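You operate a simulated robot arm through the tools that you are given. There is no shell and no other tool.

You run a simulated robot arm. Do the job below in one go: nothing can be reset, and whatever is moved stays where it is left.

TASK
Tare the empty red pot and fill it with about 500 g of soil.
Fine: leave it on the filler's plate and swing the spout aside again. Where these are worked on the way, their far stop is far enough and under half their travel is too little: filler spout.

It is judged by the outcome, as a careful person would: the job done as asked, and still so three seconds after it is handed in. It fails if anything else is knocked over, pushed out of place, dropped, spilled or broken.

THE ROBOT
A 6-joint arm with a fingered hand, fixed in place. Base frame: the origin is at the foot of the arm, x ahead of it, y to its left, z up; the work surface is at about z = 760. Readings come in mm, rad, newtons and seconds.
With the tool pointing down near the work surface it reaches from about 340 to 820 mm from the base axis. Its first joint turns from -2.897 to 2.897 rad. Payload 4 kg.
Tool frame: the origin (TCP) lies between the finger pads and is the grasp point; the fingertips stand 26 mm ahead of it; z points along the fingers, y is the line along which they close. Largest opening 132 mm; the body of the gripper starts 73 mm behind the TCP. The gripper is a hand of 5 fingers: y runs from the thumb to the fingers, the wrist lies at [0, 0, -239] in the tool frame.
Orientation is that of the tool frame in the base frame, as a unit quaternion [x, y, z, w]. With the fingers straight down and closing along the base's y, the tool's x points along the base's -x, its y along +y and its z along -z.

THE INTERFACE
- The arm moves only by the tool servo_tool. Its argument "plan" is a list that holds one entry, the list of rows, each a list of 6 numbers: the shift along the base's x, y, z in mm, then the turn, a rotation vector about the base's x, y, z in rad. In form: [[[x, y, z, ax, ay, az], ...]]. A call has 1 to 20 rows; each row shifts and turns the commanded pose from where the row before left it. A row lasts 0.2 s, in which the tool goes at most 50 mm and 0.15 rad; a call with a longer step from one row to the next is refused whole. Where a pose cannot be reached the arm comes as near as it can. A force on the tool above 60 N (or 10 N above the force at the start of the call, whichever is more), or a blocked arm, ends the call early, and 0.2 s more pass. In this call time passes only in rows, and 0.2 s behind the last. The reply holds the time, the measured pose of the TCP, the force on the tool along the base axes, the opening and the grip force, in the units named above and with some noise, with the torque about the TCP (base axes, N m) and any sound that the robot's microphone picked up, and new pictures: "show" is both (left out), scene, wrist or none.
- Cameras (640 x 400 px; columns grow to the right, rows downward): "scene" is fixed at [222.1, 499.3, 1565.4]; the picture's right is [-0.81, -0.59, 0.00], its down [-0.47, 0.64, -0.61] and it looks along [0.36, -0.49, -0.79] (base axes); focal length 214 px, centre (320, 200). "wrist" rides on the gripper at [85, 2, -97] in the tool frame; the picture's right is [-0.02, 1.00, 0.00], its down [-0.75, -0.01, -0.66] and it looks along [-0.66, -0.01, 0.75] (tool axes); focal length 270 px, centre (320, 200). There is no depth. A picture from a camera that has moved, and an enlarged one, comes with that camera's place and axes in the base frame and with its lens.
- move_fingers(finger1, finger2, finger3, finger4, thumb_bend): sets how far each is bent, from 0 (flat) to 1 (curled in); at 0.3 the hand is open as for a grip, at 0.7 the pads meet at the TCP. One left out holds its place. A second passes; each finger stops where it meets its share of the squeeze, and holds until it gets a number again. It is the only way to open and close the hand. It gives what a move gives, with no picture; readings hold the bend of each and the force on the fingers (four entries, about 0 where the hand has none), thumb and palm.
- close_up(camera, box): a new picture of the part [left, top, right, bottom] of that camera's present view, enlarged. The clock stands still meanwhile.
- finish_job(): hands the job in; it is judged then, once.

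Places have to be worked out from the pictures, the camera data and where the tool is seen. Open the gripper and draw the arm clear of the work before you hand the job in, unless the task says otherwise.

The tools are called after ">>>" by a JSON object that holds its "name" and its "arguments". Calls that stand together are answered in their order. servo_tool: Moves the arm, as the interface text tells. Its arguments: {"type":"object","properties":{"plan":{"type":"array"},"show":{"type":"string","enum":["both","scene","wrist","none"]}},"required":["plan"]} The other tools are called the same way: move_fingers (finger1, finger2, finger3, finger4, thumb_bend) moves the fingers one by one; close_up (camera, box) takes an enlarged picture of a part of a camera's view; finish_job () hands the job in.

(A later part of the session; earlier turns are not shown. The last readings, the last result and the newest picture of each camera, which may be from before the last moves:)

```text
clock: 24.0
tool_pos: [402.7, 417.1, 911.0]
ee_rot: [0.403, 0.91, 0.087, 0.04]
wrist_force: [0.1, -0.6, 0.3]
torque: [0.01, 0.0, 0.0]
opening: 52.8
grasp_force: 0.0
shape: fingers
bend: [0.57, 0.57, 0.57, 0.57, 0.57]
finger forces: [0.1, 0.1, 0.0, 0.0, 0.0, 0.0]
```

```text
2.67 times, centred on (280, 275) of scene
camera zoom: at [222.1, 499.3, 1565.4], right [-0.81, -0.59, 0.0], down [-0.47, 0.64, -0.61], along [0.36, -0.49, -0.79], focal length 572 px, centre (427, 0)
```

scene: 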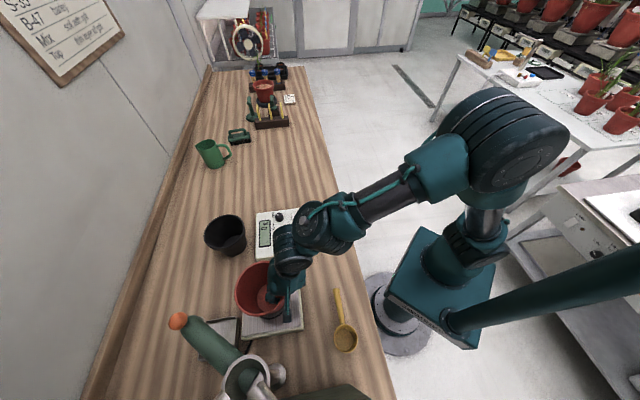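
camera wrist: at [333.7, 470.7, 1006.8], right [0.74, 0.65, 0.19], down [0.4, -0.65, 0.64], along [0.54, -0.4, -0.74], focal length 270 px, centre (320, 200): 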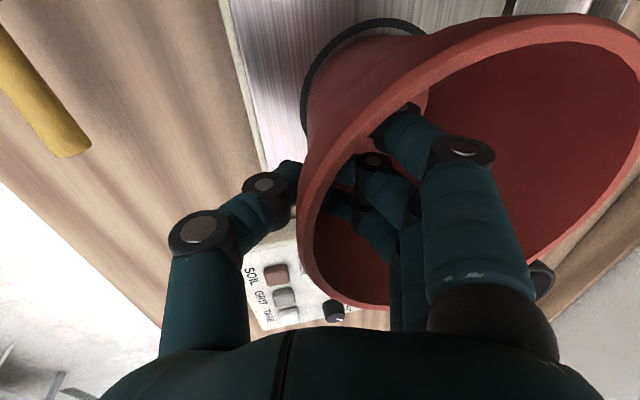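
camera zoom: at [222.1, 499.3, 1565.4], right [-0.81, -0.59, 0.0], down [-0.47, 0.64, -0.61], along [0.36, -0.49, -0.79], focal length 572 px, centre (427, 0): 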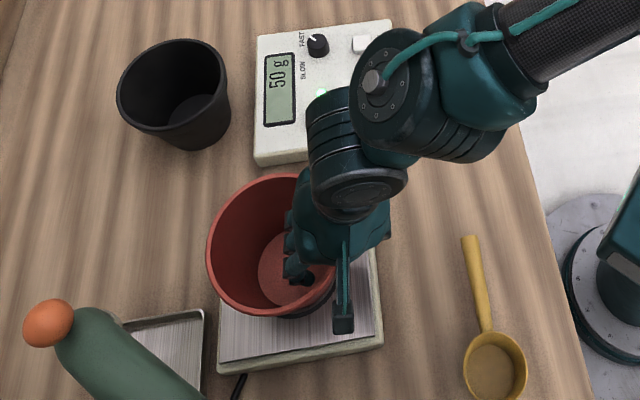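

The empty pot stands on the plate and weighs 50 g. I open a little more and rise straight up clear of the rim.

>>> {"name": "move_fingers", "arguments": {"finger1": 0.5, "finger2": 0.5, "finger3": 0.5, "finger4": 0.5, "thumb_bend": 0.42}}

>>> {"name": "servo_tool", "arguments": {"plan": [[[0, 0, 8, 0, 0, 0], [0, 0, 12, 0, 0, 0], [0, 0, 15, 0, 0, 0], [0, 0, 20, 0, 0, 0], [0, 0, 25, 0, 0, 0], [0, 0, 25, 0, 0, 0], [0, 0, 25, 0, 0, 0]]], "show": "both"}}

>>> {"name": "close_up", "arguments": {"camera": "scene", "box": [200, 200, 360, 350]}}

```text
clock: 25.0
tool_pos: [402.9, 418.0, 911.3]
ee_rot: [0.402, 0.911, 0.086, 0.04]
wrist_force: [0.1, 0.1, -0.9]
torque: [0.01, -0.02, -0.01]
opening: 87.0
grasp_force: 0.0
shape: fingers
bend: [0.5, 0.5, 0.5, 0.5, 0.42]
finger forces: [0.1, 0.0, 0.0, 0.1, 0.0, 0.1]
```

```text
clock: 26.6
tool_pos: [402.0, 420.8, 1042.0]
ee_rot: [0.403, 0.91, 0.087, 0.04]
wrist_force: [-0.5, 0.5, -0.8]
torque: [-0.03, -0.01, 0.02]
opening: 86.8
grasp_force: 0.1
shape: fingers
bend: [0.5, 0.5, 0.5, 0.5, 0.42]
finger forces: [0.1, 0.0, 0.1, 0.0, 0.0, 0.0]
camera wrist: at [332.7, 472.8, 1136.6], right [0.74, 0.65, 0.19], down [0.4, -0.65, 0.64], along [0.54, -0.4, -0.74], focal length 270 px, centre (320, 200)
```

scene: 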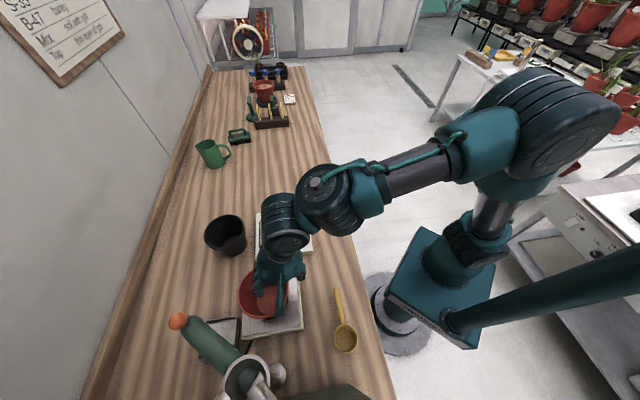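
wrist: 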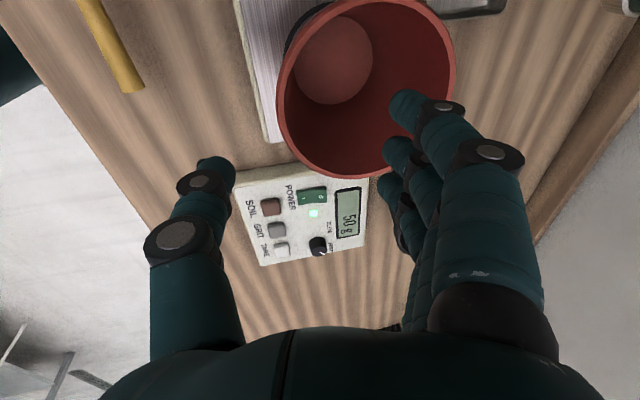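

```text
2.67 times, centred on (280, 275) of scene
camera zoom: at [222.1, 499.3, 1565.4], right [-0.81, -0.59, 0.0], down [-0.47, 0.64, -0.61], along [0.36, -0.49, -0.79], focal length 572 px, centre (427, 0)
```

zoom: 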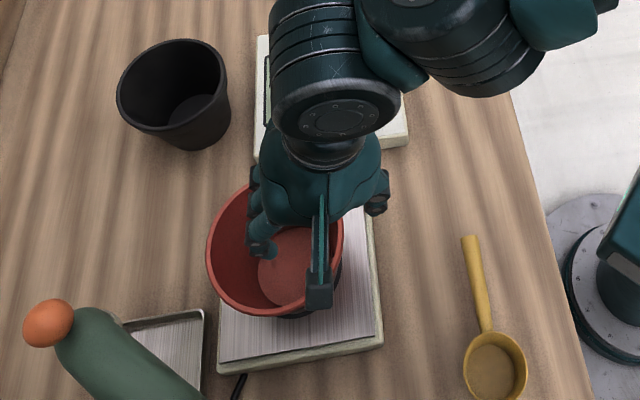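

The pot stands centred on the plate, about (450, 461), with 50 g showing. I move the hand above the TARE button, level the tool and yaw it so the wrist camera looks outward over the panel.

>>> {"name": "servo_tool", "arguments": {"plan": [[[0, 0, 15, 0, 0, 0], [16.25, -21.5, 0, 0, 0, 0.0925], [16.25, -21.5, 0, 0, 0, 0.0925], [16.25, -21.5, 0, 0, 0, 0.0925], [16.25, -21.5, 0, 0, 0, 0.0925], [16.25, -21.5, 0, 0, 0, 0.0925], [16.25, -21.5, 0, 0, 0, 0.0925], [16.25, -21.5, 0, 0, 0, 0.0925], [16.25, -21.5, 0, 0, 0, 0.0925], [16.25, -21.5, 0, 0, 0, 0.0925], [16.25, -21.5, 0, 0, 0, 0.0925], [16.25, -21.5, 0, 0, 0, 0.0925], [16.25, -21.5, 0, 0, 0, 0.0925], [0, 0, 0, -0.0913, -0.0263, 0], [0, 0, 0, -0.0913, -0.0263, 0]]], "show": "both"}}

>>> {"name": "move_fingers", "arguments": {"finger1": 1.0, "finger2": 0.6, "finger3": 1.0, "finger4": 1.0, "thumb_bend": 0.3}}

>>> {"name": "close_up", "arguments": {"camera": "wrist", "box": [0, 0, 640, 400]}}

>>> {"name": "close_up", "arguments": {"camera": "scene", "box": [190, 130, 350, 270]}}

```text
clock: 29.8
tool_pos: [597.0, 159.0, 1056.4]
ee_rot: [-0.139, 0.99, 0.001, 0.001]
wrist_force: [0.5, 0.1, -0.6]
torque: [0.04, 0.01, 0.0]
opening: 87.1
grasp_force: 0.1
shape: fingers
bend: [0.5, 0.5, 0.5, 0.5, 0.42]
finger forces: [0.1, 0.0, 0.0, 0.0, 0.0, 0.0]
camera wrist: at [516.0, 140.0, 1153.1], right [-0.26, 0.97, 0.0], down [0.73, 0.19, 0.66], along [0.64, 0.17, -0.75], focal length 270 px, centre (320, 200)
```

scene: 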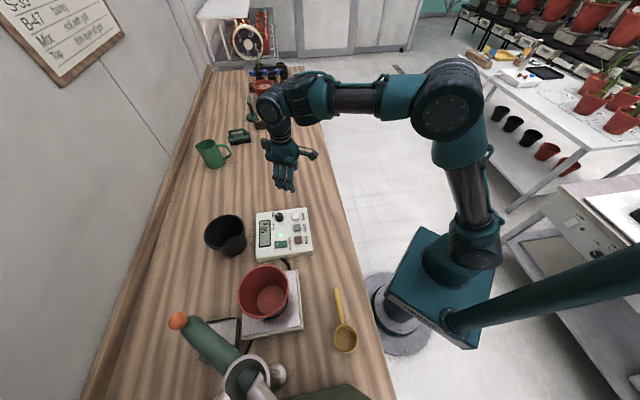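
wrist: 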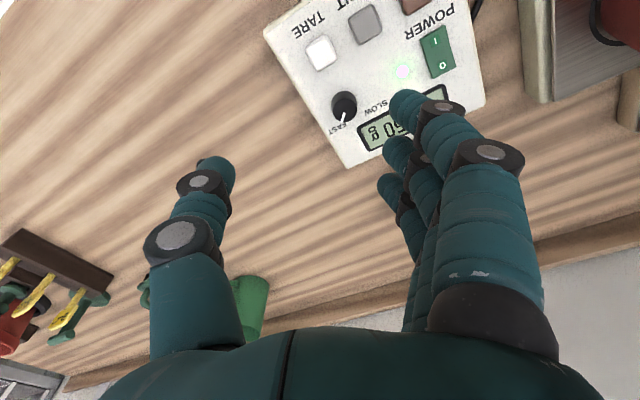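

```text
clock: 30.8
tool_pos: [598.0, 160.6, 1055.5]
ee_rot: [-0.139, 0.99, 0.001, 0.002]
wrist_force: [-0.5, 0.8, 0.0]
torque: [0.0, 0.0, -0.02]
opening: 64.6
grasp_force: 0.1
shape: fingers
bend: [1.0, 0.6, 1.0, 1.0, 0.3]
finger forces: [0.1, 0.0, 0.0, 0.0, 0.0, 0.0]
```

```text
1.00 times, centred on (320, 200) of wrist (not enlarged: the box is as wide or as high as the picture)
camera zoom: at [516.0, 140.4, 1153.0], right [-0.25, 0.97, 0.0], down [0.73, 0.19, 0.66], along [0.64, 0.17, -0.75], focal length 270 px, centre (320, 200)
```

zoom: 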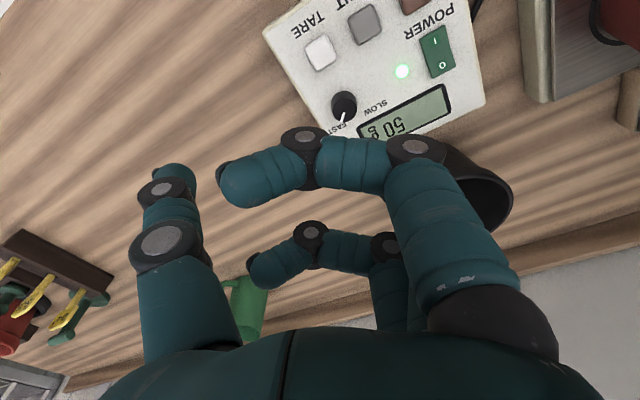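

```text
2.86 times, centred on (270, 200) of scene
camera zoom: at [222.1, 499.3, 1565.4], right [-0.81, -0.59, 0.0], down [-0.47, 0.64, -0.61], along [0.36, -0.49, -0.79], focal length 613 px, centre (463, 200)
```

zoom: 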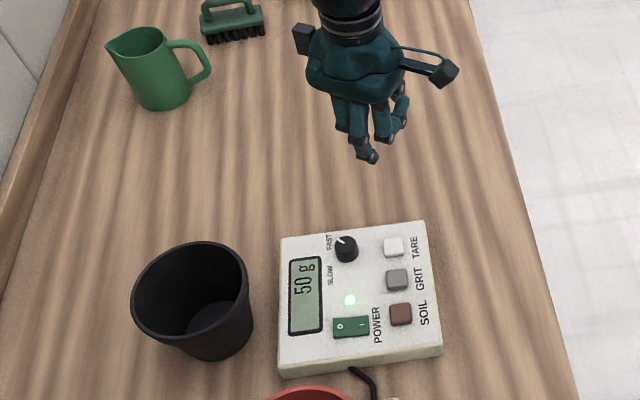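

The curled first finger hides the extended one; I switch to using finger 1 (nearest the wrist camera) as the pressing finger so I can see its tip.

>>> {"name": "move_fingers", "arguments": {"finger1": 0.6, "finger2": 1.0, "finger3": 1.0, "finger4": 1.0, "thumb_bend": 0.3}}

>>> {"name": "close_up", "arguments": {"camera": "wrist", "box": [0, 0, 640, 400]}}

>>> {"name": "close_up", "arguments": {"camera": "scene", "box": [220, 120, 340, 260]}}

```text
clock: 31.8
tool_pos: [597.2, 161.2, 1055.2]
ee_rot: [-0.139, 0.99, 0.001, 0.001]
wrist_force: [-0.3, -0.1, -0.2]
torque: [-0.01, 0.02, -0.04]
opening: 90.0
grasp_force: 0.0
shape: fingers
bend: [0.6, 1.0, 1.0, 1.0, 0.3]
finger forces: [0.0, 0.0, 0.1, 0.0, 0.0, 0.0]
```

```text
1.00 times, centred on (320, 200) of wrist (not enlarged: the box is as wide or as high as the picture)
camera zoom: at [516.0, 140.4, 1153.0], right [-0.25, 0.97, 0.0], down [0.73, 0.19, 0.66], along [0.64, 0.17, -0.75], focal length 270 px, centre (320, 200)
```

zoom: 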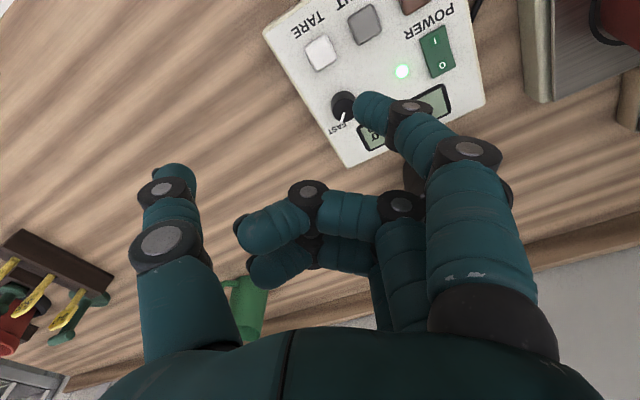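

```text
2.86 times, centred on (280, 190) of scene
camera zoom: at [222.1, 499.3, 1565.4], right [-0.81, -0.59, 0.0], down [-0.47, 0.64, -0.61], along [0.36, -0.49, -0.79], focal length 613 px, centre (434, 229)
```

zoom: 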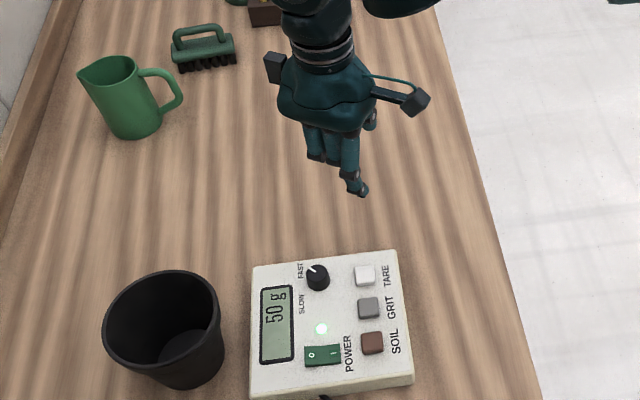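

Finger 1 is the near one and its tip shows clearly. I tuck the thumb too so that only this fingertip leads, then look again.

>>> {"name": "move_fingers", "arguments": {"thumb_bend": 1.0}}

>>> {"name": "close_up", "arguments": {"camera": "wrist", "box": [0, 0, 640, 400]}}

>>> {"name": "close_up", "arguments": {"camera": "scene", "box": [240, 120, 320, 200]}}

```text
clock: 32.8
tool_pos: [596.7, 160.7, 1054.9]
ee_rot: [-0.139, 0.99, 0.001, 0.001]
wrist_force: [-0.8, 0.0, -0.1]
torque: [-0.01, -0.04, -0.03]
opening: 30.6
grasp_force: 0.2
shape: fingers
bend: [0.6, 1.0, 1.0, 1.0, 0.88]
finger forces: [0.1, 0.0, 0.0, 0.0, 0.0, 0.1]
```

```text
1.00 times, centred on (320, 200) of wrist (not enlarged: the box is as wide or as high as the picture)
camera zoom: at [516.0, 140.4, 1153.0], right [-0.25, 0.97, 0.0], down [0.73, 0.19, 0.66], along [0.64, 0.17, -0.75], focal length 270 px, centre (320, 200)
```

zoom: 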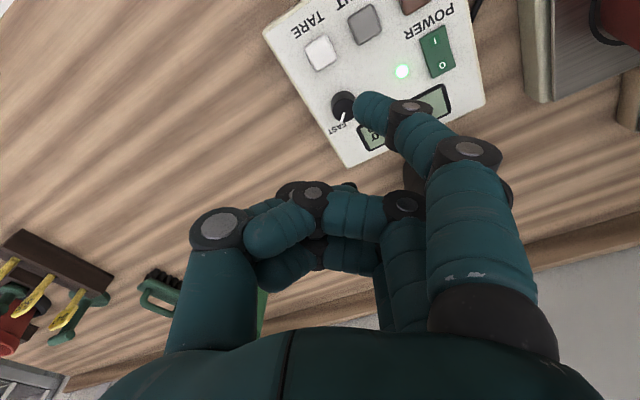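

```text
5.00 times, centred on (280, 160) of scene
camera zoom: at [222.1, 499.3, 1565.4], right [-0.81, -0.59, 0.0], down [-0.47, 0.64, -0.61], along [0.36, -0.49, -0.79], focal length 1072 px, centre (520, 400)
```

zoom: 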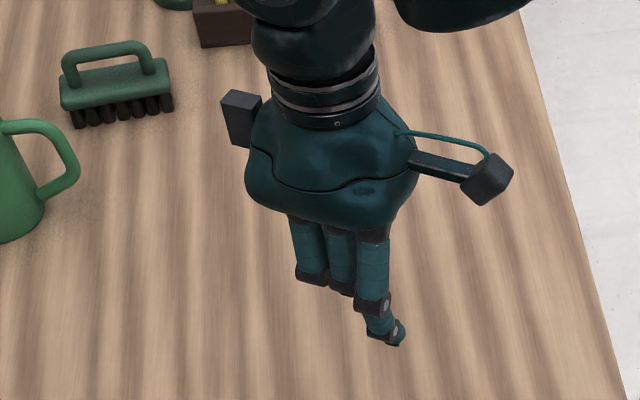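

The fist now leads with a single fingertip at roughly TCP + (-41, +12, -31). I move it over the TARE button and down to about 30 mm above it.

>>> {"name": "servo_tool", "arguments": {"plan": [[[3.6, -1.1, -18.5, 0, 0, 0], [3.6, -1.1, -18.5, 0, 0, 0], [3.6, -1.1, -18.5, 0, 0, 0], [3.6, -1.1, -18.5, 0, 0, 0], [3.6, -1.1, -18.5, 0, 0, 0], [3.6, -1.1, -18.5, 0, 0, 0], [3.6, -1.1, -18.5, 0, 0, 0], [3.6, -1.1, -18.5, 0, 0, 0], [3.6, -1.1, -18.5, 0, 0, 0], [3.6, -1.1, -18.5, 0, 0, 0]]], "show": "both"}}

>>> {"name": "close_up", "arguments": {"camera": "scene", "box": [240, 180, 340, 260]}}

>>> {"name": "close_up", "arguments": {"camera": "wrist", "box": [280, 20, 440, 140]}}

```text
clock: 35.0
tool_pos: [634.2, 149.3, 871.0]
ee_rot: [-0.138, 0.99, 0.0, 0.001]
wrist_force: [0.3, -0.9, -0.8]
torque: [0.01, -0.01, 0.01]
opening: 30.8
grasp_force: 0.0
shape: fingers
bend: [0.6, 1.0, 1.0, 1.0, 0.88]
finger forces: [0.0, 0.0, 0.0, 0.0, 0.0, 0.0]
camera wrist: at [551.1, 129.2, 967.5], right [-0.25, 0.97, 0.0], down [0.73, 0.19, 0.66], along [0.64, 0.17, -0.75], focal length 270 px, centre (320, 200)
```

scene: 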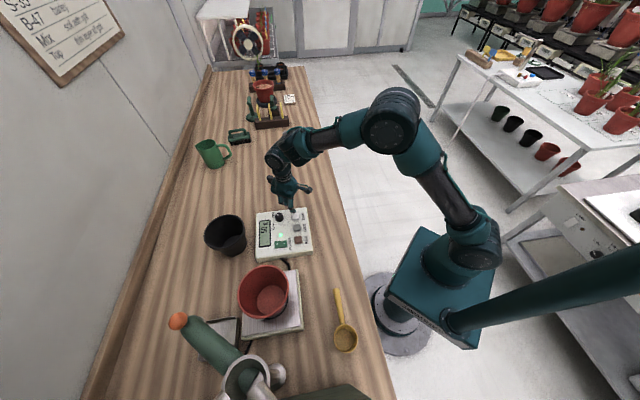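
wrist: 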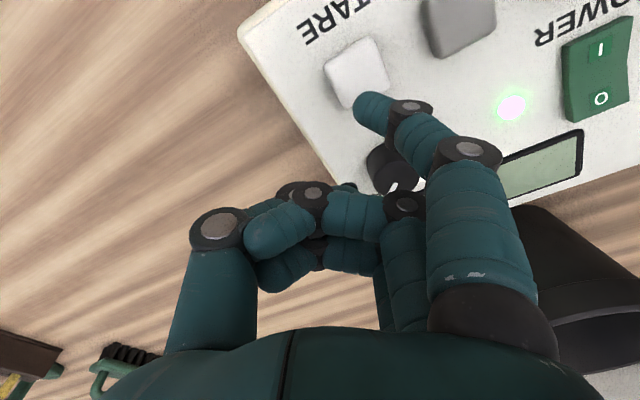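

```text
5.00 times, centred on (290, 220) of scene
camera zoom: at [222.1, 499.3, 1565.4], right [-0.81, -0.59, 0.0], down [-0.47, 0.64, -0.61], along [0.36, -0.49, -0.79], focal length 1072 px, centre (470, 100)
```

zoom: 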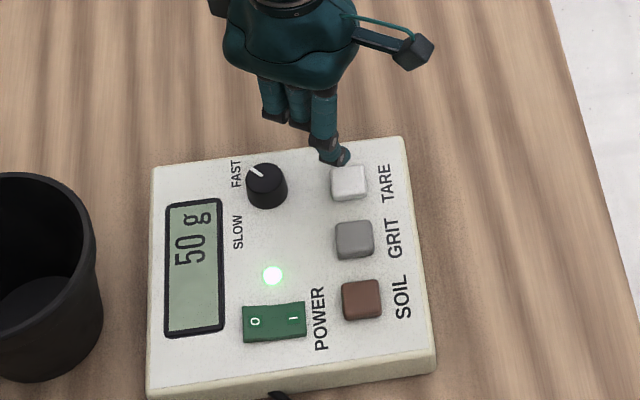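

```text
3.33 times, centred on (360, 80) of wrist
camera zoom: at [551.1, 129.2, 967.5], right [-0.25, 0.97, 0.0], down [0.73, 0.19, 0.66], along [0.64, 0.17, -0.75], focal length 901 px, centre (187, 600)
```

zoom: 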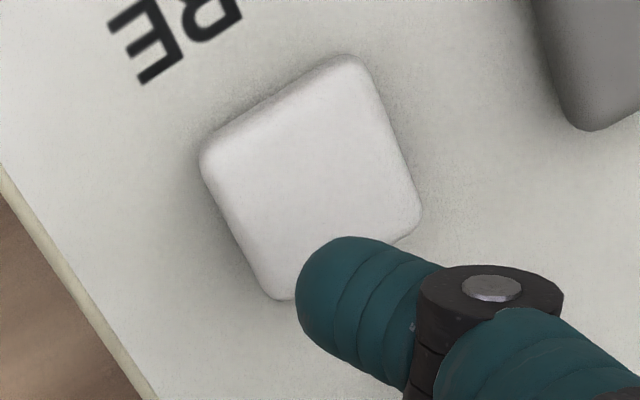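

The fingertip is right over the TARE button, about 35 mm above. I descend gently and watch for contact force, sound and the display.

>>> {"name": "servo_tool", "arguments": {"plan": [[[-1, -1, -8, 0, 0, 0], [-1, 0, -8, 0, 0, 0], [0, 0, -4, 0, 0, 0]]], "show": "wrist"}}

>>> {"name": "close_up", "arguments": {"camera": "scene", "box": [240, 180, 340, 260]}}

```text
clock: 35.8
tool_pos: [631.8, 148.8, 850.1]
ee_rot: [-0.138, 0.99, 0.001, 0.001]
wrist_force: [0.5, 0.0, 0.6]
torque: [-0.02, 0.01, 0.02]
opening: 30.5
grasp_force: 0.1
shape: fingers
bend: [0.6, 1.0, 1.0, 1.0, 0.88]
finger forces: [0.0, 0.1, 0.0, 0.1, 0.0, 0.0]
camera wrist: at [549.3, 128.0, 947.0], right [-0.25, 0.97, 0.0], down [0.73, 0.19, 0.66], along [0.64, 0.17, -0.75], focal length 270 px, centre (320, 200)
```

wrist: 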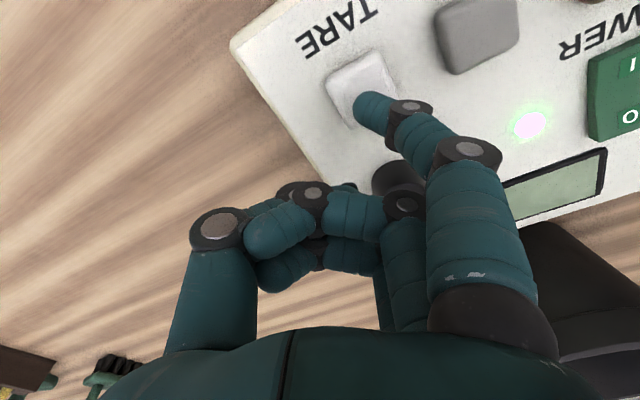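

```text
5.00 times, centred on (290, 220) of scene
camera zoom: at [222.1, 499.3, 1565.4], right [-0.81, -0.59, 0.0], down [-0.47, 0.64, -0.61], along [0.36, -0.49, -0.79], focal length 1072 px, centre (470, 100)
```

zoom: 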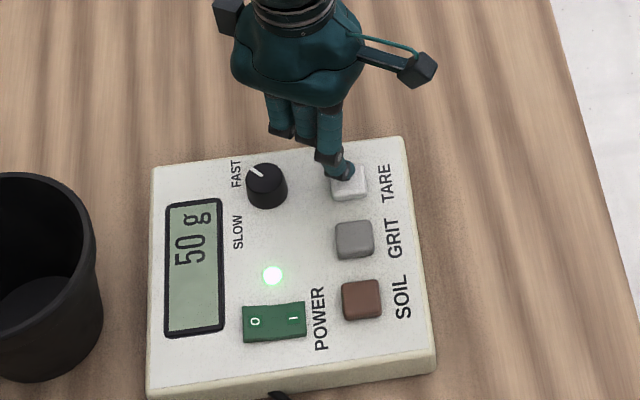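

The tip is just above the button face. I press in 3 mm steps.

>>> {"name": "servo_tool", "arguments": {"plan": [[[0, 0, -4, 0, 0, 0], [0, 0, -3, 0, 0, 0]]], "show": "none"}}

>>> {"name": "servo_tool", "arguments": {"plan": [[[0, 0, -3, 0, 0, 0]]], "show": "none"}}

>>> {"name": "close_up", "arguments": {"camera": "scene", "box": [240, 180, 340, 260]}}

```text
clock: 36.4
tool_pos: [631.9, 148.9, 843.4]
ee_rot: [-0.139, 0.99, 0.001, 0.0]
wrist_force: [0.7, -0.3, 1.3]
torque: [0.01, 0.01, 0.02]
opening: 30.7
grasp_force: 0.2
shape: fingers
bend: [0.6, 1.0, 1.0, 1.0, 0.88]
finger forces: [0.6, 0.1, 0.0, 0.0, 0.0, 0.0]
```

```text
clock: 36.8
tool_pos: [631.0, 148.1, 840.7]
ee_rot: [-0.138, 0.99, 0.001, 0.001]
wrist_force: [-1.5, -0.2, 2.7]
torque: [0.0, 0.09, 0.01]
opening: 30.5
grasp_force: 0.3
shape: fingers
bend: [0.6, 1.0, 1.0, 1.0, 0.88]
finger forces: [2.0, 0.0, 0.1, 0.0, 0.0, 0.0]
heard: click
```

```text
5.00 times, centred on (290, 220) of scene
camera zoom: at [222.1, 499.3, 1565.4], right [-0.81, -0.59, 0.0], down [-0.47, 0.64, -0.61], along [0.36, -0.49, -0.79], focal length 1072 px, centre (470, 100)
```

zoom: 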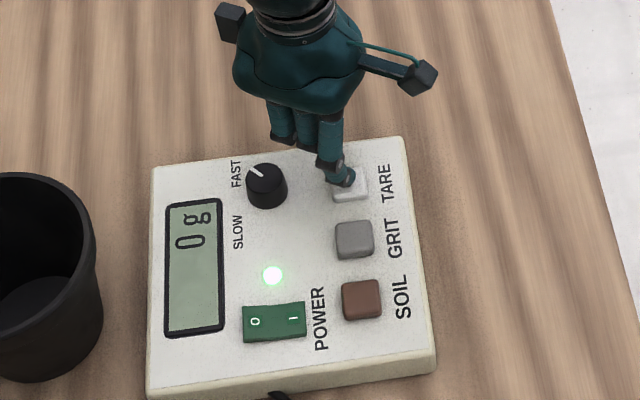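

TARE clicked and the display reads 0 g with the pot on the plate. I lift off the button and swing the wrist camera around to study the spout, its pivot and surroundings.

>>> {"name": "servo_tool", "arguments": {"plan": [[[0, 0, 10, 0, 0, 0], [0, 0, 20, 0, 0, 0], [0, 0, 25, 0, 0, 0], [-17.6, 8.5, 25, 0, 0, 0.11], [-17.6, 8.5, 25, 0, 0, 0.11], [-17.6, 8.5, 25, 0, 0, 0.11], [-17.6, 8.5, 25, 0, 0, 0.11], [-17.6, 8.5, 25, 0, 0, 0.11], [-17.6, 8.5, 25, 0, 0, 0.11], [-17.6, 8.5, 25, 0, 0, 0.11], [-17.6, 8.5, 25, 0, 0, 0.11], [-17.6, 8.5, 25, 0, 0, 0.11], [-17.6, 8.5, 25, 0, 0, 0.11], [-17.6, 8.5, 25, 0, 0, 0.11], [-17.6, 8.5, 25, 0, 0, 0.11], [0, 0, 0, 0.149, 0.004, 0], [0, 0, 0, 0.149, 0.004, 0]]], "show": "none"}}

>>> {"name": "move_fingers", "arguments": {"finger1": 0.3, "finger2": 0.3, "finger3": 0.3, "finger4": 0.3, "thumb_bend": 0.3}}

>>> {"name": "servo_tool", "arguments": {"plan": [[[0, 0, 0, 0, 0, 0]]], "show": "both"}}

```text
clock: 40.4
tool_pos: [420.3, 250.9, 1196.2]
ee_rot: [0.708, -0.69, -0.108, -0.104]
wrist_force: [-0.6, -0.4, -0.2]
torque: [-0.03, 0.0, 0.0]
opening: 30.6
grasp_force: 0.1
shape: fingers
bend: [0.6, 1.0, 1.0, 1.0, 0.88]
finger forces: [0.1, 0.0, 0.0, 0.0, 0.0, 0.0]
```

```text
clock: 41.4
tool_pos: [420.9, 253.0, 1195.7]
ee_rot: [0.709, -0.69, -0.107, -0.103]
wrist_force: [-0.9, 0.3, 0.0]
torque: [-0.03, 0.04, 0.01]
opening: 138.3
grasp_force: 0.0
shape: fingers
bend: [0.3, 0.3, 0.3, 0.3, 0.3]
finger forces: [0.0, 0.0, 0.0, 0.0, 0.0, 0.0]
```

```text
clock: 41.8
tool_pos: [421.4, 252.9, 1195.7]
ee_rot: [0.708, -0.69, -0.107, -0.104]
wrist_force: [0.2, -0.3, -0.2]
torque: [-0.02, 0.0, 0.0]
opening: 138.4
grasp_force: 0.0
shape: fingers
bend: [0.3, 0.3, 0.3, 0.3, 0.3]
finger forces: [0.1, 0.0, 0.0, 0.0, 0.0, 0.0]
camera wrist: at [421.8, 143.6, 1263.9], right [-1.0, -0.01, 0.01], down [0.0, 0.52, 0.85], along [-0.01, 0.85, -0.52], focal length 270 px, centre (320, 200)
```

scene: 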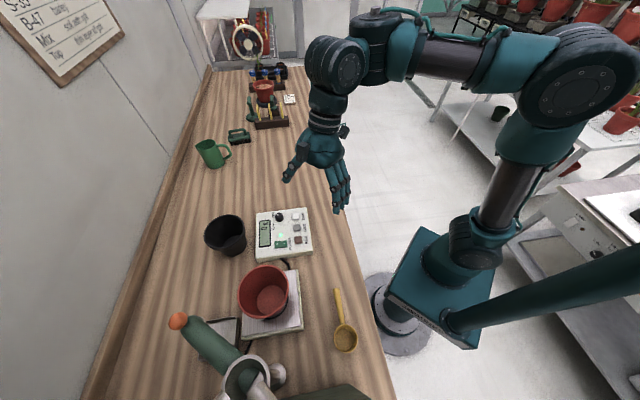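
wrist: 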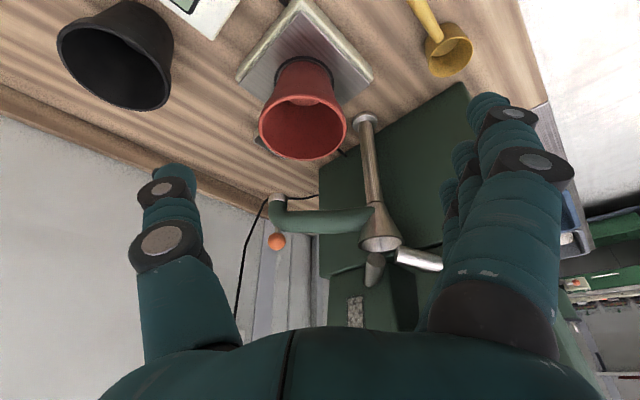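

Now I see the filler side-on: column, cone on top, green spout with nozzle down and orange knob on top of the elbow, feed pipes leaving away behind. I enlarge it.

>>> {"name": "close_up", "arguments": {"camera": "wrist", "box": [240, 150, 464, 290]}}

>>> {"name": "close_up", "arguments": {"camera": "wrist", "box": [220, 0, 380, 170]}}

```text
2.86 times, centred on (352, 220) of wrist
camera zoom: at [421.8, 143.6, 1263.9], right [-1.0, -0.01, 0.01], down [0.0, 0.52, 0.85], along [-0.01, 0.85, -0.52], focal length 772 px, centre (229, 143)
```

zoom: 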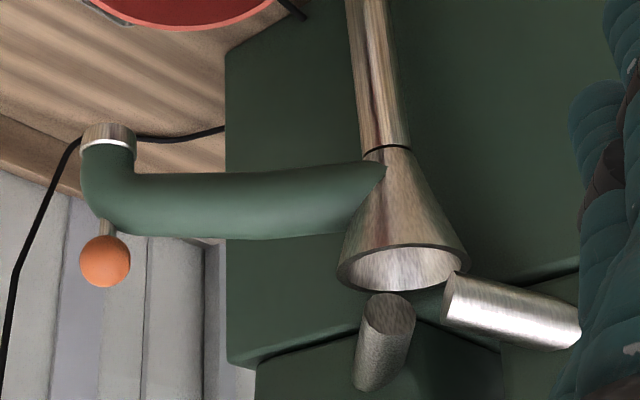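

```text
2.35 times, centred on (300, 85) of wrist
camera zoom: at [421.8, 143.6, 1263.9], right [-1.0, -0.01, 0.01], down [0.0, 0.52, 0.85], along [-0.01, 0.85, -0.52], focal length 636 px, centre (367, 471)
```

zoom: 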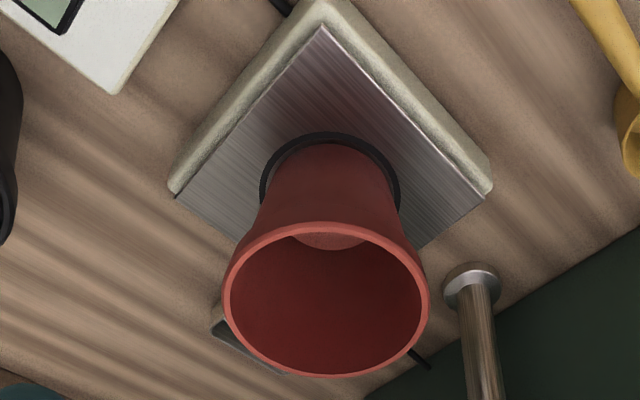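

The geometry is clear: cone top at z≈1078, spout tube centre z≈1030 (Ø45), knob at (498, 614, 1066), nozzle at about (502, 612, 975). I'll straddle the tube from above with an open hand and swing it; first I level, re-yaw and lean the tool for reach at a safe height.

>>> {"name": "servo_tool", "arguments": {"plan": [[[0, 0, 0, -0.149, -0.004, 0], [0, 0, 0, -0.149, -0.004, 0], [1.1, 18.4, -2, 0, 0, -0.1437], [1.1, 18.4, -2, 0, 0, -0.1437], [1.1, 18.4, -2, 0, 0, -0.1437], [1.1, 18.4, -2, 0, 0, -0.1437], [1.1, 18.4, -2, 0, 0, -0.1437], [1.1, 18.4, -2, 0, 0, -0.1437], [1.1, 18.4, -2, 0, 0, -0.1437], [1.1, 18.4, -2, 0, 0, -0.1437], [0, 0, 0, 0.094, -0.069, 0], [0, 0, 0, 0.094, -0.069, 0], [0, 0, 0, 0.094, -0.069, 0]]], "show": "none"}}

>>> {"name": "move_fingers", "arguments": {"finger1": 0.4, "finger2": 0.4, "finger3": 0.4, "finger4": 0.4, "thumb_bend": 0.4}}

>>> {"name": "servo_tool", "arguments": {"plan": [[[0, 0, 0, 0, 0, 0]]], "show": "both"}}

```text
clock: 44.6
tool_pos: [429.4, 397.2, 1180.7]
ee_rot: [-0.218, 0.96, 0.115, 0.133]
wrist_force: [0.4, -0.1, 0.7]
torque: [0.02, -0.02, 0.01]
opening: 138.6
grasp_force: 0.1
shape: fingers
bend: [0.3, 0.3, 0.3, 0.3, 0.3]
finger forces: [0.1, 0.1, 0.0, 0.0, 0.1, 0.0]
```

```text
clock: 45.6
tool_pos: [430.8, 397.5, 1180.0]
ee_rot: [-0.219, 0.96, 0.116, 0.131]
wrist_force: [0.5, 0.3, -0.4]
torque: [0.05, 0.01, -0.01]
opening: 108.1
grasp_force: 0.1
shape: fingers
bend: [0.4, 0.4, 0.4, 0.4, 0.4]
finger forces: [0.1, 0.1, 0.0, 0.1, 0.0, 0.1]
```

```text
clock: 46.0
tool_pos: [428.0, 397.4, 1180.1]
ee_rot: [-0.218, 0.96, 0.116, 0.132]
wrist_force: [-0.5, -0.6, -0.1]
torque: [-0.02, 0.02, 0.02]
opening: 108.1
grasp_force: 0.0
shape: fingers
bend: [0.4, 0.4, 0.4, 0.4, 0.4]
finger forces: [0.0, 0.0, 0.0, 0.0, 0.0, 0.1]
camera wrist: at [335.4, 340.5, 1245.5], right [-0.43, 0.89, 0.17], down [0.53, 0.1, 0.84], along [0.73, 0.45, -0.51], focal length 270 px, centre (320, 200)
```

scene: 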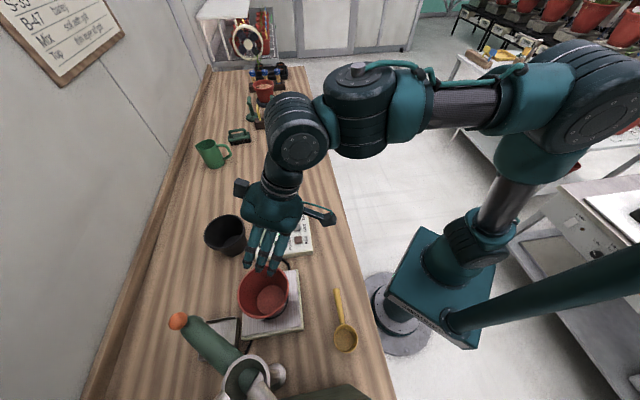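
wrist: 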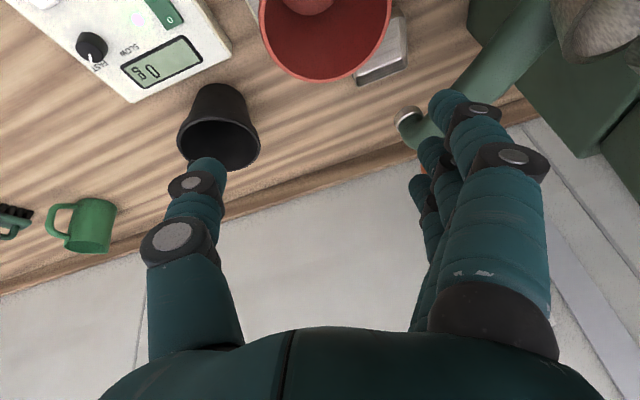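

I move above the spout tube at about 140 mm from the column, keeping the fingertips above the knob, and check that this pose is reachable.

>>> {"name": "servo_tool", "arguments": {"plan": [[[1.66, 20.8, -3, 0, 0, 0], [1.66, 20.8, -3, 0, 0, 0], [1.66, 20.8, -3, 0, 0, 0], [1.66, 20.8, -3, 0, 0, 0], [1.66, 20.8, -3, 0, 0, 0], [1.66, 20.8, -3, 0, 0, 0], [1.66, 20.8, -3, 0, 0, 0], [1.66, 20.8, -3, 0, 0, 0], [1.66, 20.8, -3, 0, 0, 0], [1.66, 20.8, -3, 0, 0, 0]]], "show": "both"}}

>>> {"name": "close_up", "arguments": {"camera": "scene", "box": [140, 240, 380, 400]}}

```text
clock: 48.2
tool_pos: [443.8, 606.7, 1151.4]
ee_rot: [-0.219, 0.96, 0.116, 0.131]
wrist_force: [1.0, 0.5, 0.2]
torque: [0.02, 0.02, -0.02]
opening: 108.0
grasp_force: 0.1
shape: fingers
bend: [0.4, 0.4, 0.4, 0.4, 0.4]
finger forces: [0.1, 0.0, 0.1, 0.1, 0.1, 0.0]
camera wrist: at [350.8, 548.9, 1216.6], right [-0.43, 0.89, 0.17], down [0.53, 0.1, 0.84], along [0.73, 0.45, -0.51], focal length 270 px, centre (320, 200)
```

scene: 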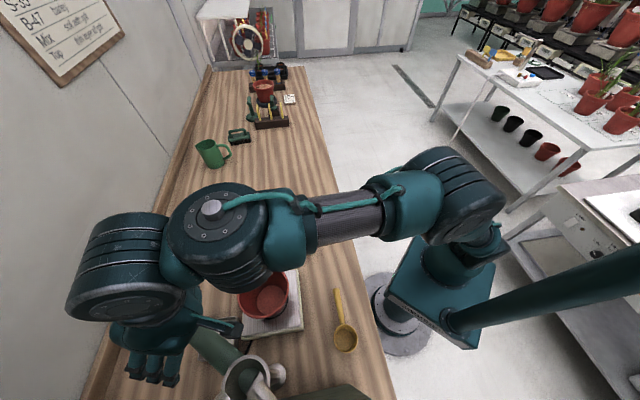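
wrist: 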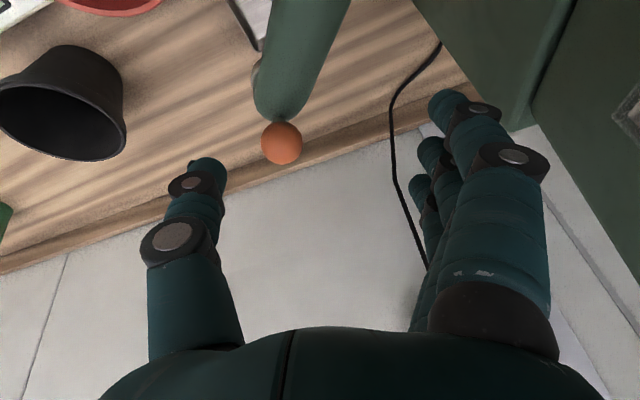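

```text
2.50 times, centred on (260, 320) of scene
camera zoom: at [222.1, 499.3, 1565.4], right [-0.81, -0.59, 0.0], down [-0.47, 0.64, -0.61], along [0.36, -0.49, -0.79], focal length 536 px, centre (470, -100)
```

zoom: 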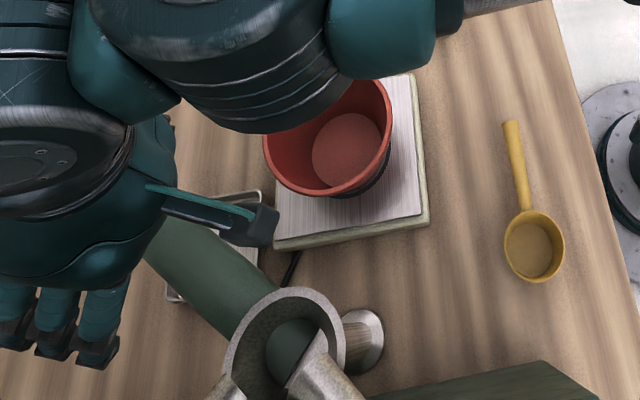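

Pose reached, and the tube lies between the thumb and the fingers. I lower the open hand around the tube in two stages.

>>> {"name": "servo_tool", "arguments": {"plan": [[[0, 0, -15, 0, 0, 0], [0, 0, -15, 0, 0, 0], [0, 0, -15, 0, 0, 0], [0, 0, -12, 0, 0, 0]]], "show": "both"}}

>>> {"name": "close_up", "arguments": {"camera": "scene", "box": [80, 280, 300, 400]}}

```text
clock: 49.2
tool_pos: [446.4, 606.5, 1093.1]
ee_rot: [-0.218, 0.96, 0.115, 0.131]
wrist_force: [0.2, -0.6, -0.2]
torque: [-0.01, -0.03, -0.02]
opening: 108.3
grasp_force: 0.2
shape: fingers
bend: [0.4, 0.4, 0.4, 0.4, 0.4]
finger forces: [0.1, 0.0, 0.0, 0.0, 0.0, 0.0]
camera wrist: at [352.4, 548.0, 1157.9], right [-0.43, 0.89, 0.17], down [0.53, 0.1, 0.84], along [0.73, 0.45, -0.51], focal length 270 px, centre (320, 200)
```

scene: 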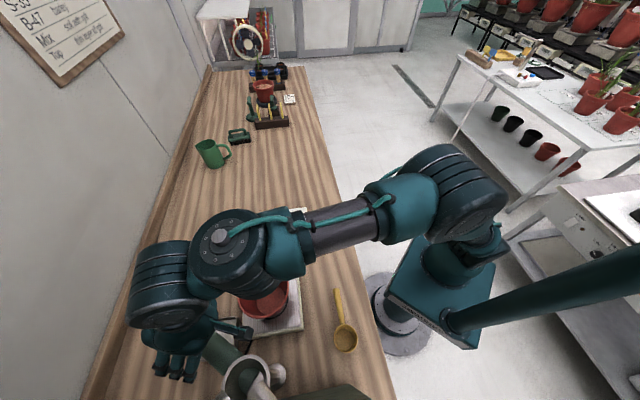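
wrist: 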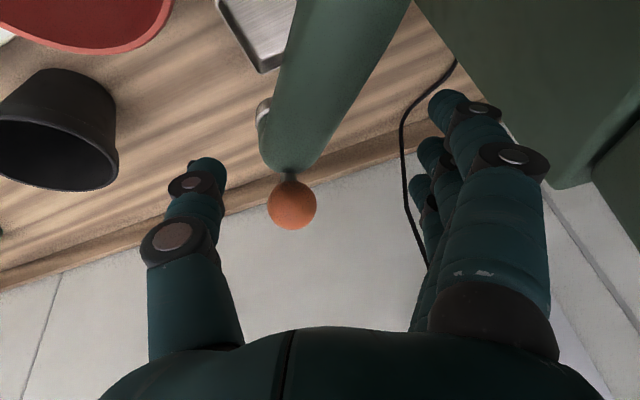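

```text
2.91 times, centred on (190, 340) of scene
camera zoom: at [222.1, 499.3, 1565.4], right [-0.81, -0.59, 0.0], down [-0.47, 0.64, -0.61], along [0.36, -0.49, -0.79], focal length 624 px, centre (698, -207)
```

zoom: 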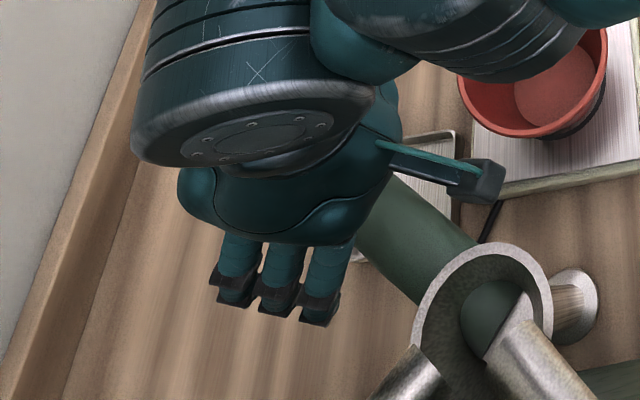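

The tube is centred in the open hand. I lower another 45 mm so the digits flank it.

>>> {"name": "servo_tool", "arguments": {"plan": [[[0, 0, -12, 0, 0, 0], [0, 0, -12, 0, 0, 0], [0, 0, -11, 0, 0, 0], [0, 0, -10, 0, 0, 0]]], "show": "both"}}

>>> {"name": "close_up", "arguments": {"camera": "scene", "box": [80, 280, 300, 400]}}

```text
clock: 50.2
tool_pos: [446.3, 605.6, 1047.7]
ee_rot: [-0.218, 0.96, 0.115, 0.132]
wrist_force: [0.5, -0.4, 0.5]
torque: [-0.01, 0.0, -0.02]
opening: 108.1
grasp_force: 0.1
shape: fingers
bend: [0.4, 0.4, 0.4, 0.4, 0.4]
finger forces: [0.1, 0.1, 0.1, 0.0, 0.1, 0.1]
camera wrist: at [352.3, 548.8, 1112.8], right [-0.43, 0.89, 0.17], down [0.53, 0.1, 0.84], along [0.73, 0.45, -0.51], focal length 270 px, centre (320, 200)
```

scene: 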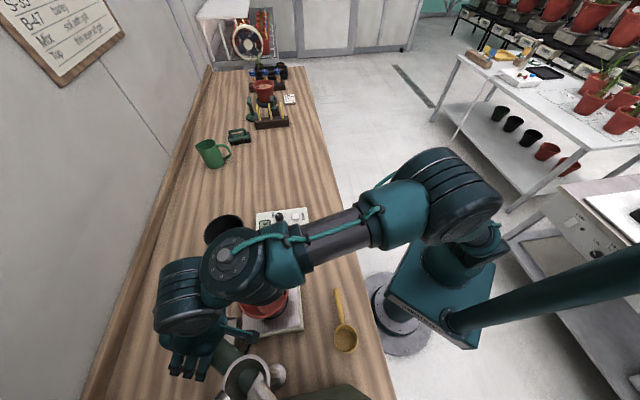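
wrist: 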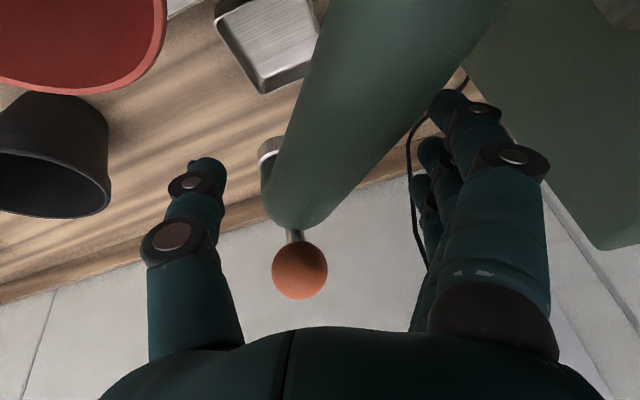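

```text
2.91 times, centred on (190, 340) of scene
camera zoom: at [222.1, 499.3, 1565.4], right [-0.81, -0.59, 0.0], down [-0.47, 0.64, -0.61], along [0.36, -0.49, -0.79], focal length 624 px, centre (698, -207)
```

zoom: 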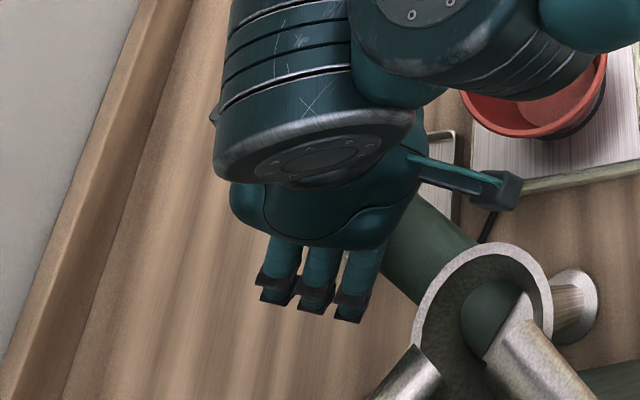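

The digits flank the tube without touching. I begin swinging along an arc about the column, turning the hand along with it, and watch the force.

>>> {"name": "servo_tool", "arguments": {"plan": [[[0.38, -8.43, 0, 0, 0, -0.06], [-0.12, -8.44, 0, 0, 0, -0.06], [-0.63, -8.42, 0, 0, 0, -0.06], [-1.13, -8.36, 0, 0, 0, -0.06]]], "show": "both"}}

```text
clock: 51.2
tool_pos: [444.6, 572.3, 1046.3]
ee_rot: [-0.102, 0.979, 0.098, 0.146]
wrist_force: [-0.4, 1.0, -0.2]
torque: [-0.02, -0.01, -0.04]
opening: 110.4
grasp_force: 0.6
shape: fingers
bend: [0.38, 0.4, 0.4, 0.4, 0.4]
finger forces: [1.3, 0.0, 0.0, 0.0, 0.0, 0.0]
camera wrist: at [338.7, 539.3, 1112.9], right [-0.21, 0.96, 0.17], down [0.54, -0.03, 0.84], along [0.82, 0.27, -0.51], focal length 270 px, centre (320, 200)
```

scene: 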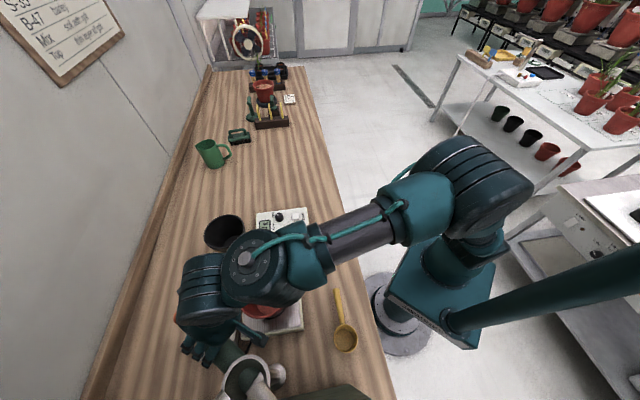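
wrist: 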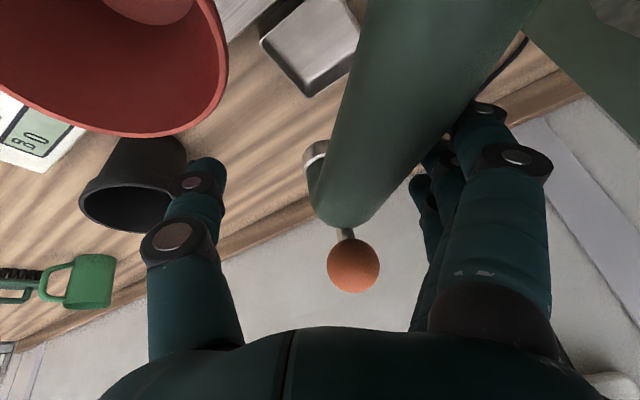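

Finger 1 has made light contact (1.3 N) with the tube. I continue the arc.

>>> {"name": "servo_tool", "arguments": {"plan": [[[-1.63, -8.29, 0, 0, 0, -0.06], [-2.13, -8.17, 0, 0, 0, -0.06], [-2.61, -8.02, 0, 0, 0, -0.06], [-3.09, -7.85, 0, 0, 0, -0.06], [-3.55, -7.66, 0, 0, 0, -0.06]]], "show": "both"}}

```text
clock: 52.4
tool_pos: [432.3, 531.7, 1047.3]
ee_rot: [0.046, 0.983, 0.077, 0.158]
wrist_force: [0.7, 1.4, 0.4]
torque: [0.02, 0.0, -0.01]
opening: 109.6
grasp_force: 0.3
shape: fingers
bend: [0.39, 0.4, 0.4, 0.4, 0.4]
finger forces: [0.6, 0.0, 0.1, 0.0, 0.1, 0.1]
camera wrist: at [321.6, 531.6, 1113.4], right [0.09, 0.98, 0.17], down [0.5, -0.19, 0.84], along [0.86, 0.01, -0.51], focal length 270 px, centre (320, 200)
```

scene: 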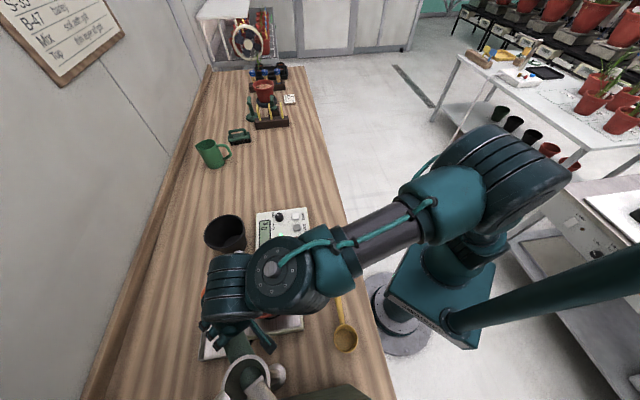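
wrist: 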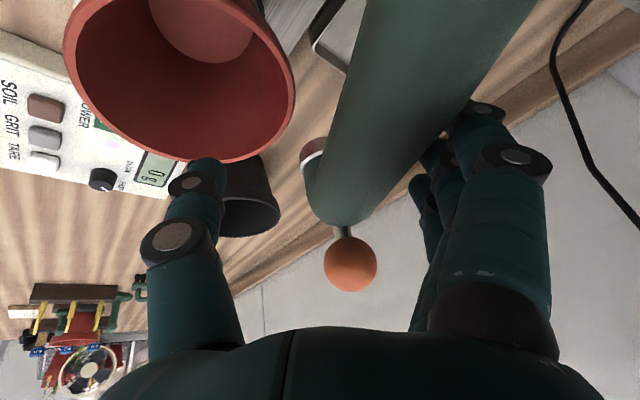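

The spout follows the hand smoothly with about 0.18 rad of lag; it's now roughly at -0.28 rad of the -0.75 rad needed. I continue.

>>> {"name": "servo_tool", "arguments": {"plan": [[[-4.01, -7.43, 0, 0, 0, -0.06], [-4.44, -7.18, 0, 0, 0, -0.06], [-4.86, -6.89, 0, 0, 0, -0.06], [-5.27, -6.59, 0, 0, 0, -0.06], [-5.65, -6.26, 0, 0, 0, -0.06]]], "show": "both"}}

>>> {"name": "close_up", "arguments": {"camera": "scene", "box": [160, 260, 340, 400]}}

```text
clock: 53.6
tool_pos: [408.0, 497.9, 1049.2]
ee_rot: [0.192, 0.966, 0.051, 0.168]
wrist_force: [-0.3, 0.0, -1.0]
torque: [0.02, 0.0, -0.03]
opening: 109.4
grasp_force: 0.1
shape: fingers
bend: [0.39, 0.4, 0.4, 0.4, 0.4]
finger forces: [0.7, 0.0, 0.0, 0.1, 0.0, 0.0]
camera wrist: at [301.1, 530.0, 1114.3], right [0.37, 0.91, 0.17], down [0.42, -0.33, 0.84], along [0.83, -0.24, -0.51], focal length 270 px, centre (320, 200)
```

scene: 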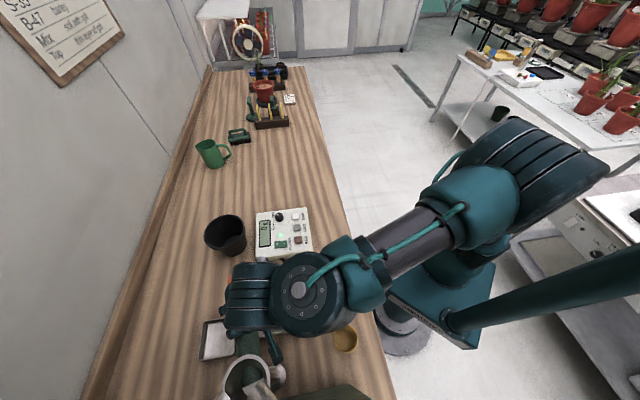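
wrist: 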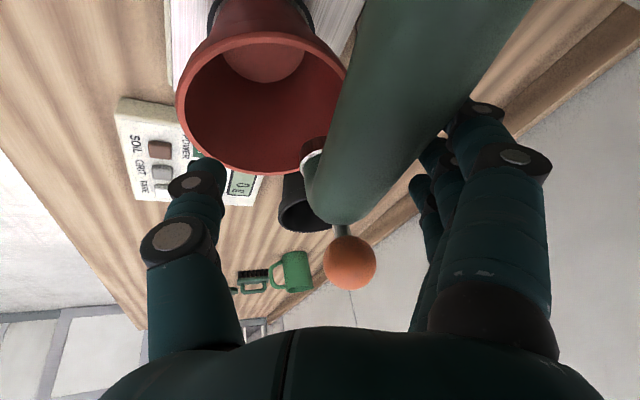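

```text
2.86 times, centred on (250, 330) of scene
camera zoom: at [222.1, 499.3, 1565.4], right [-0.81, -0.59, 0.0], down [-0.47, 0.64, -0.61], along [0.36, -0.49, -0.79], focal length 613 px, centre (520, -171)
```

zoom: 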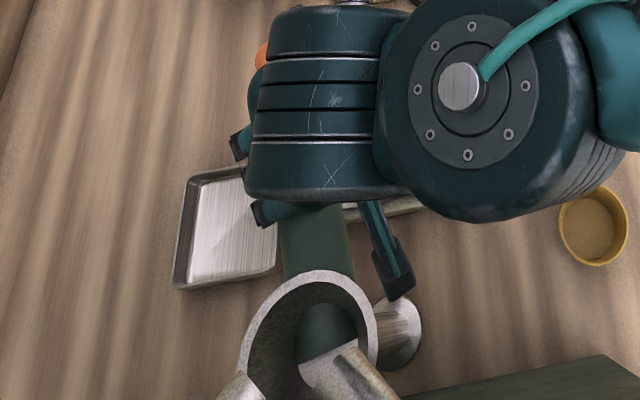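

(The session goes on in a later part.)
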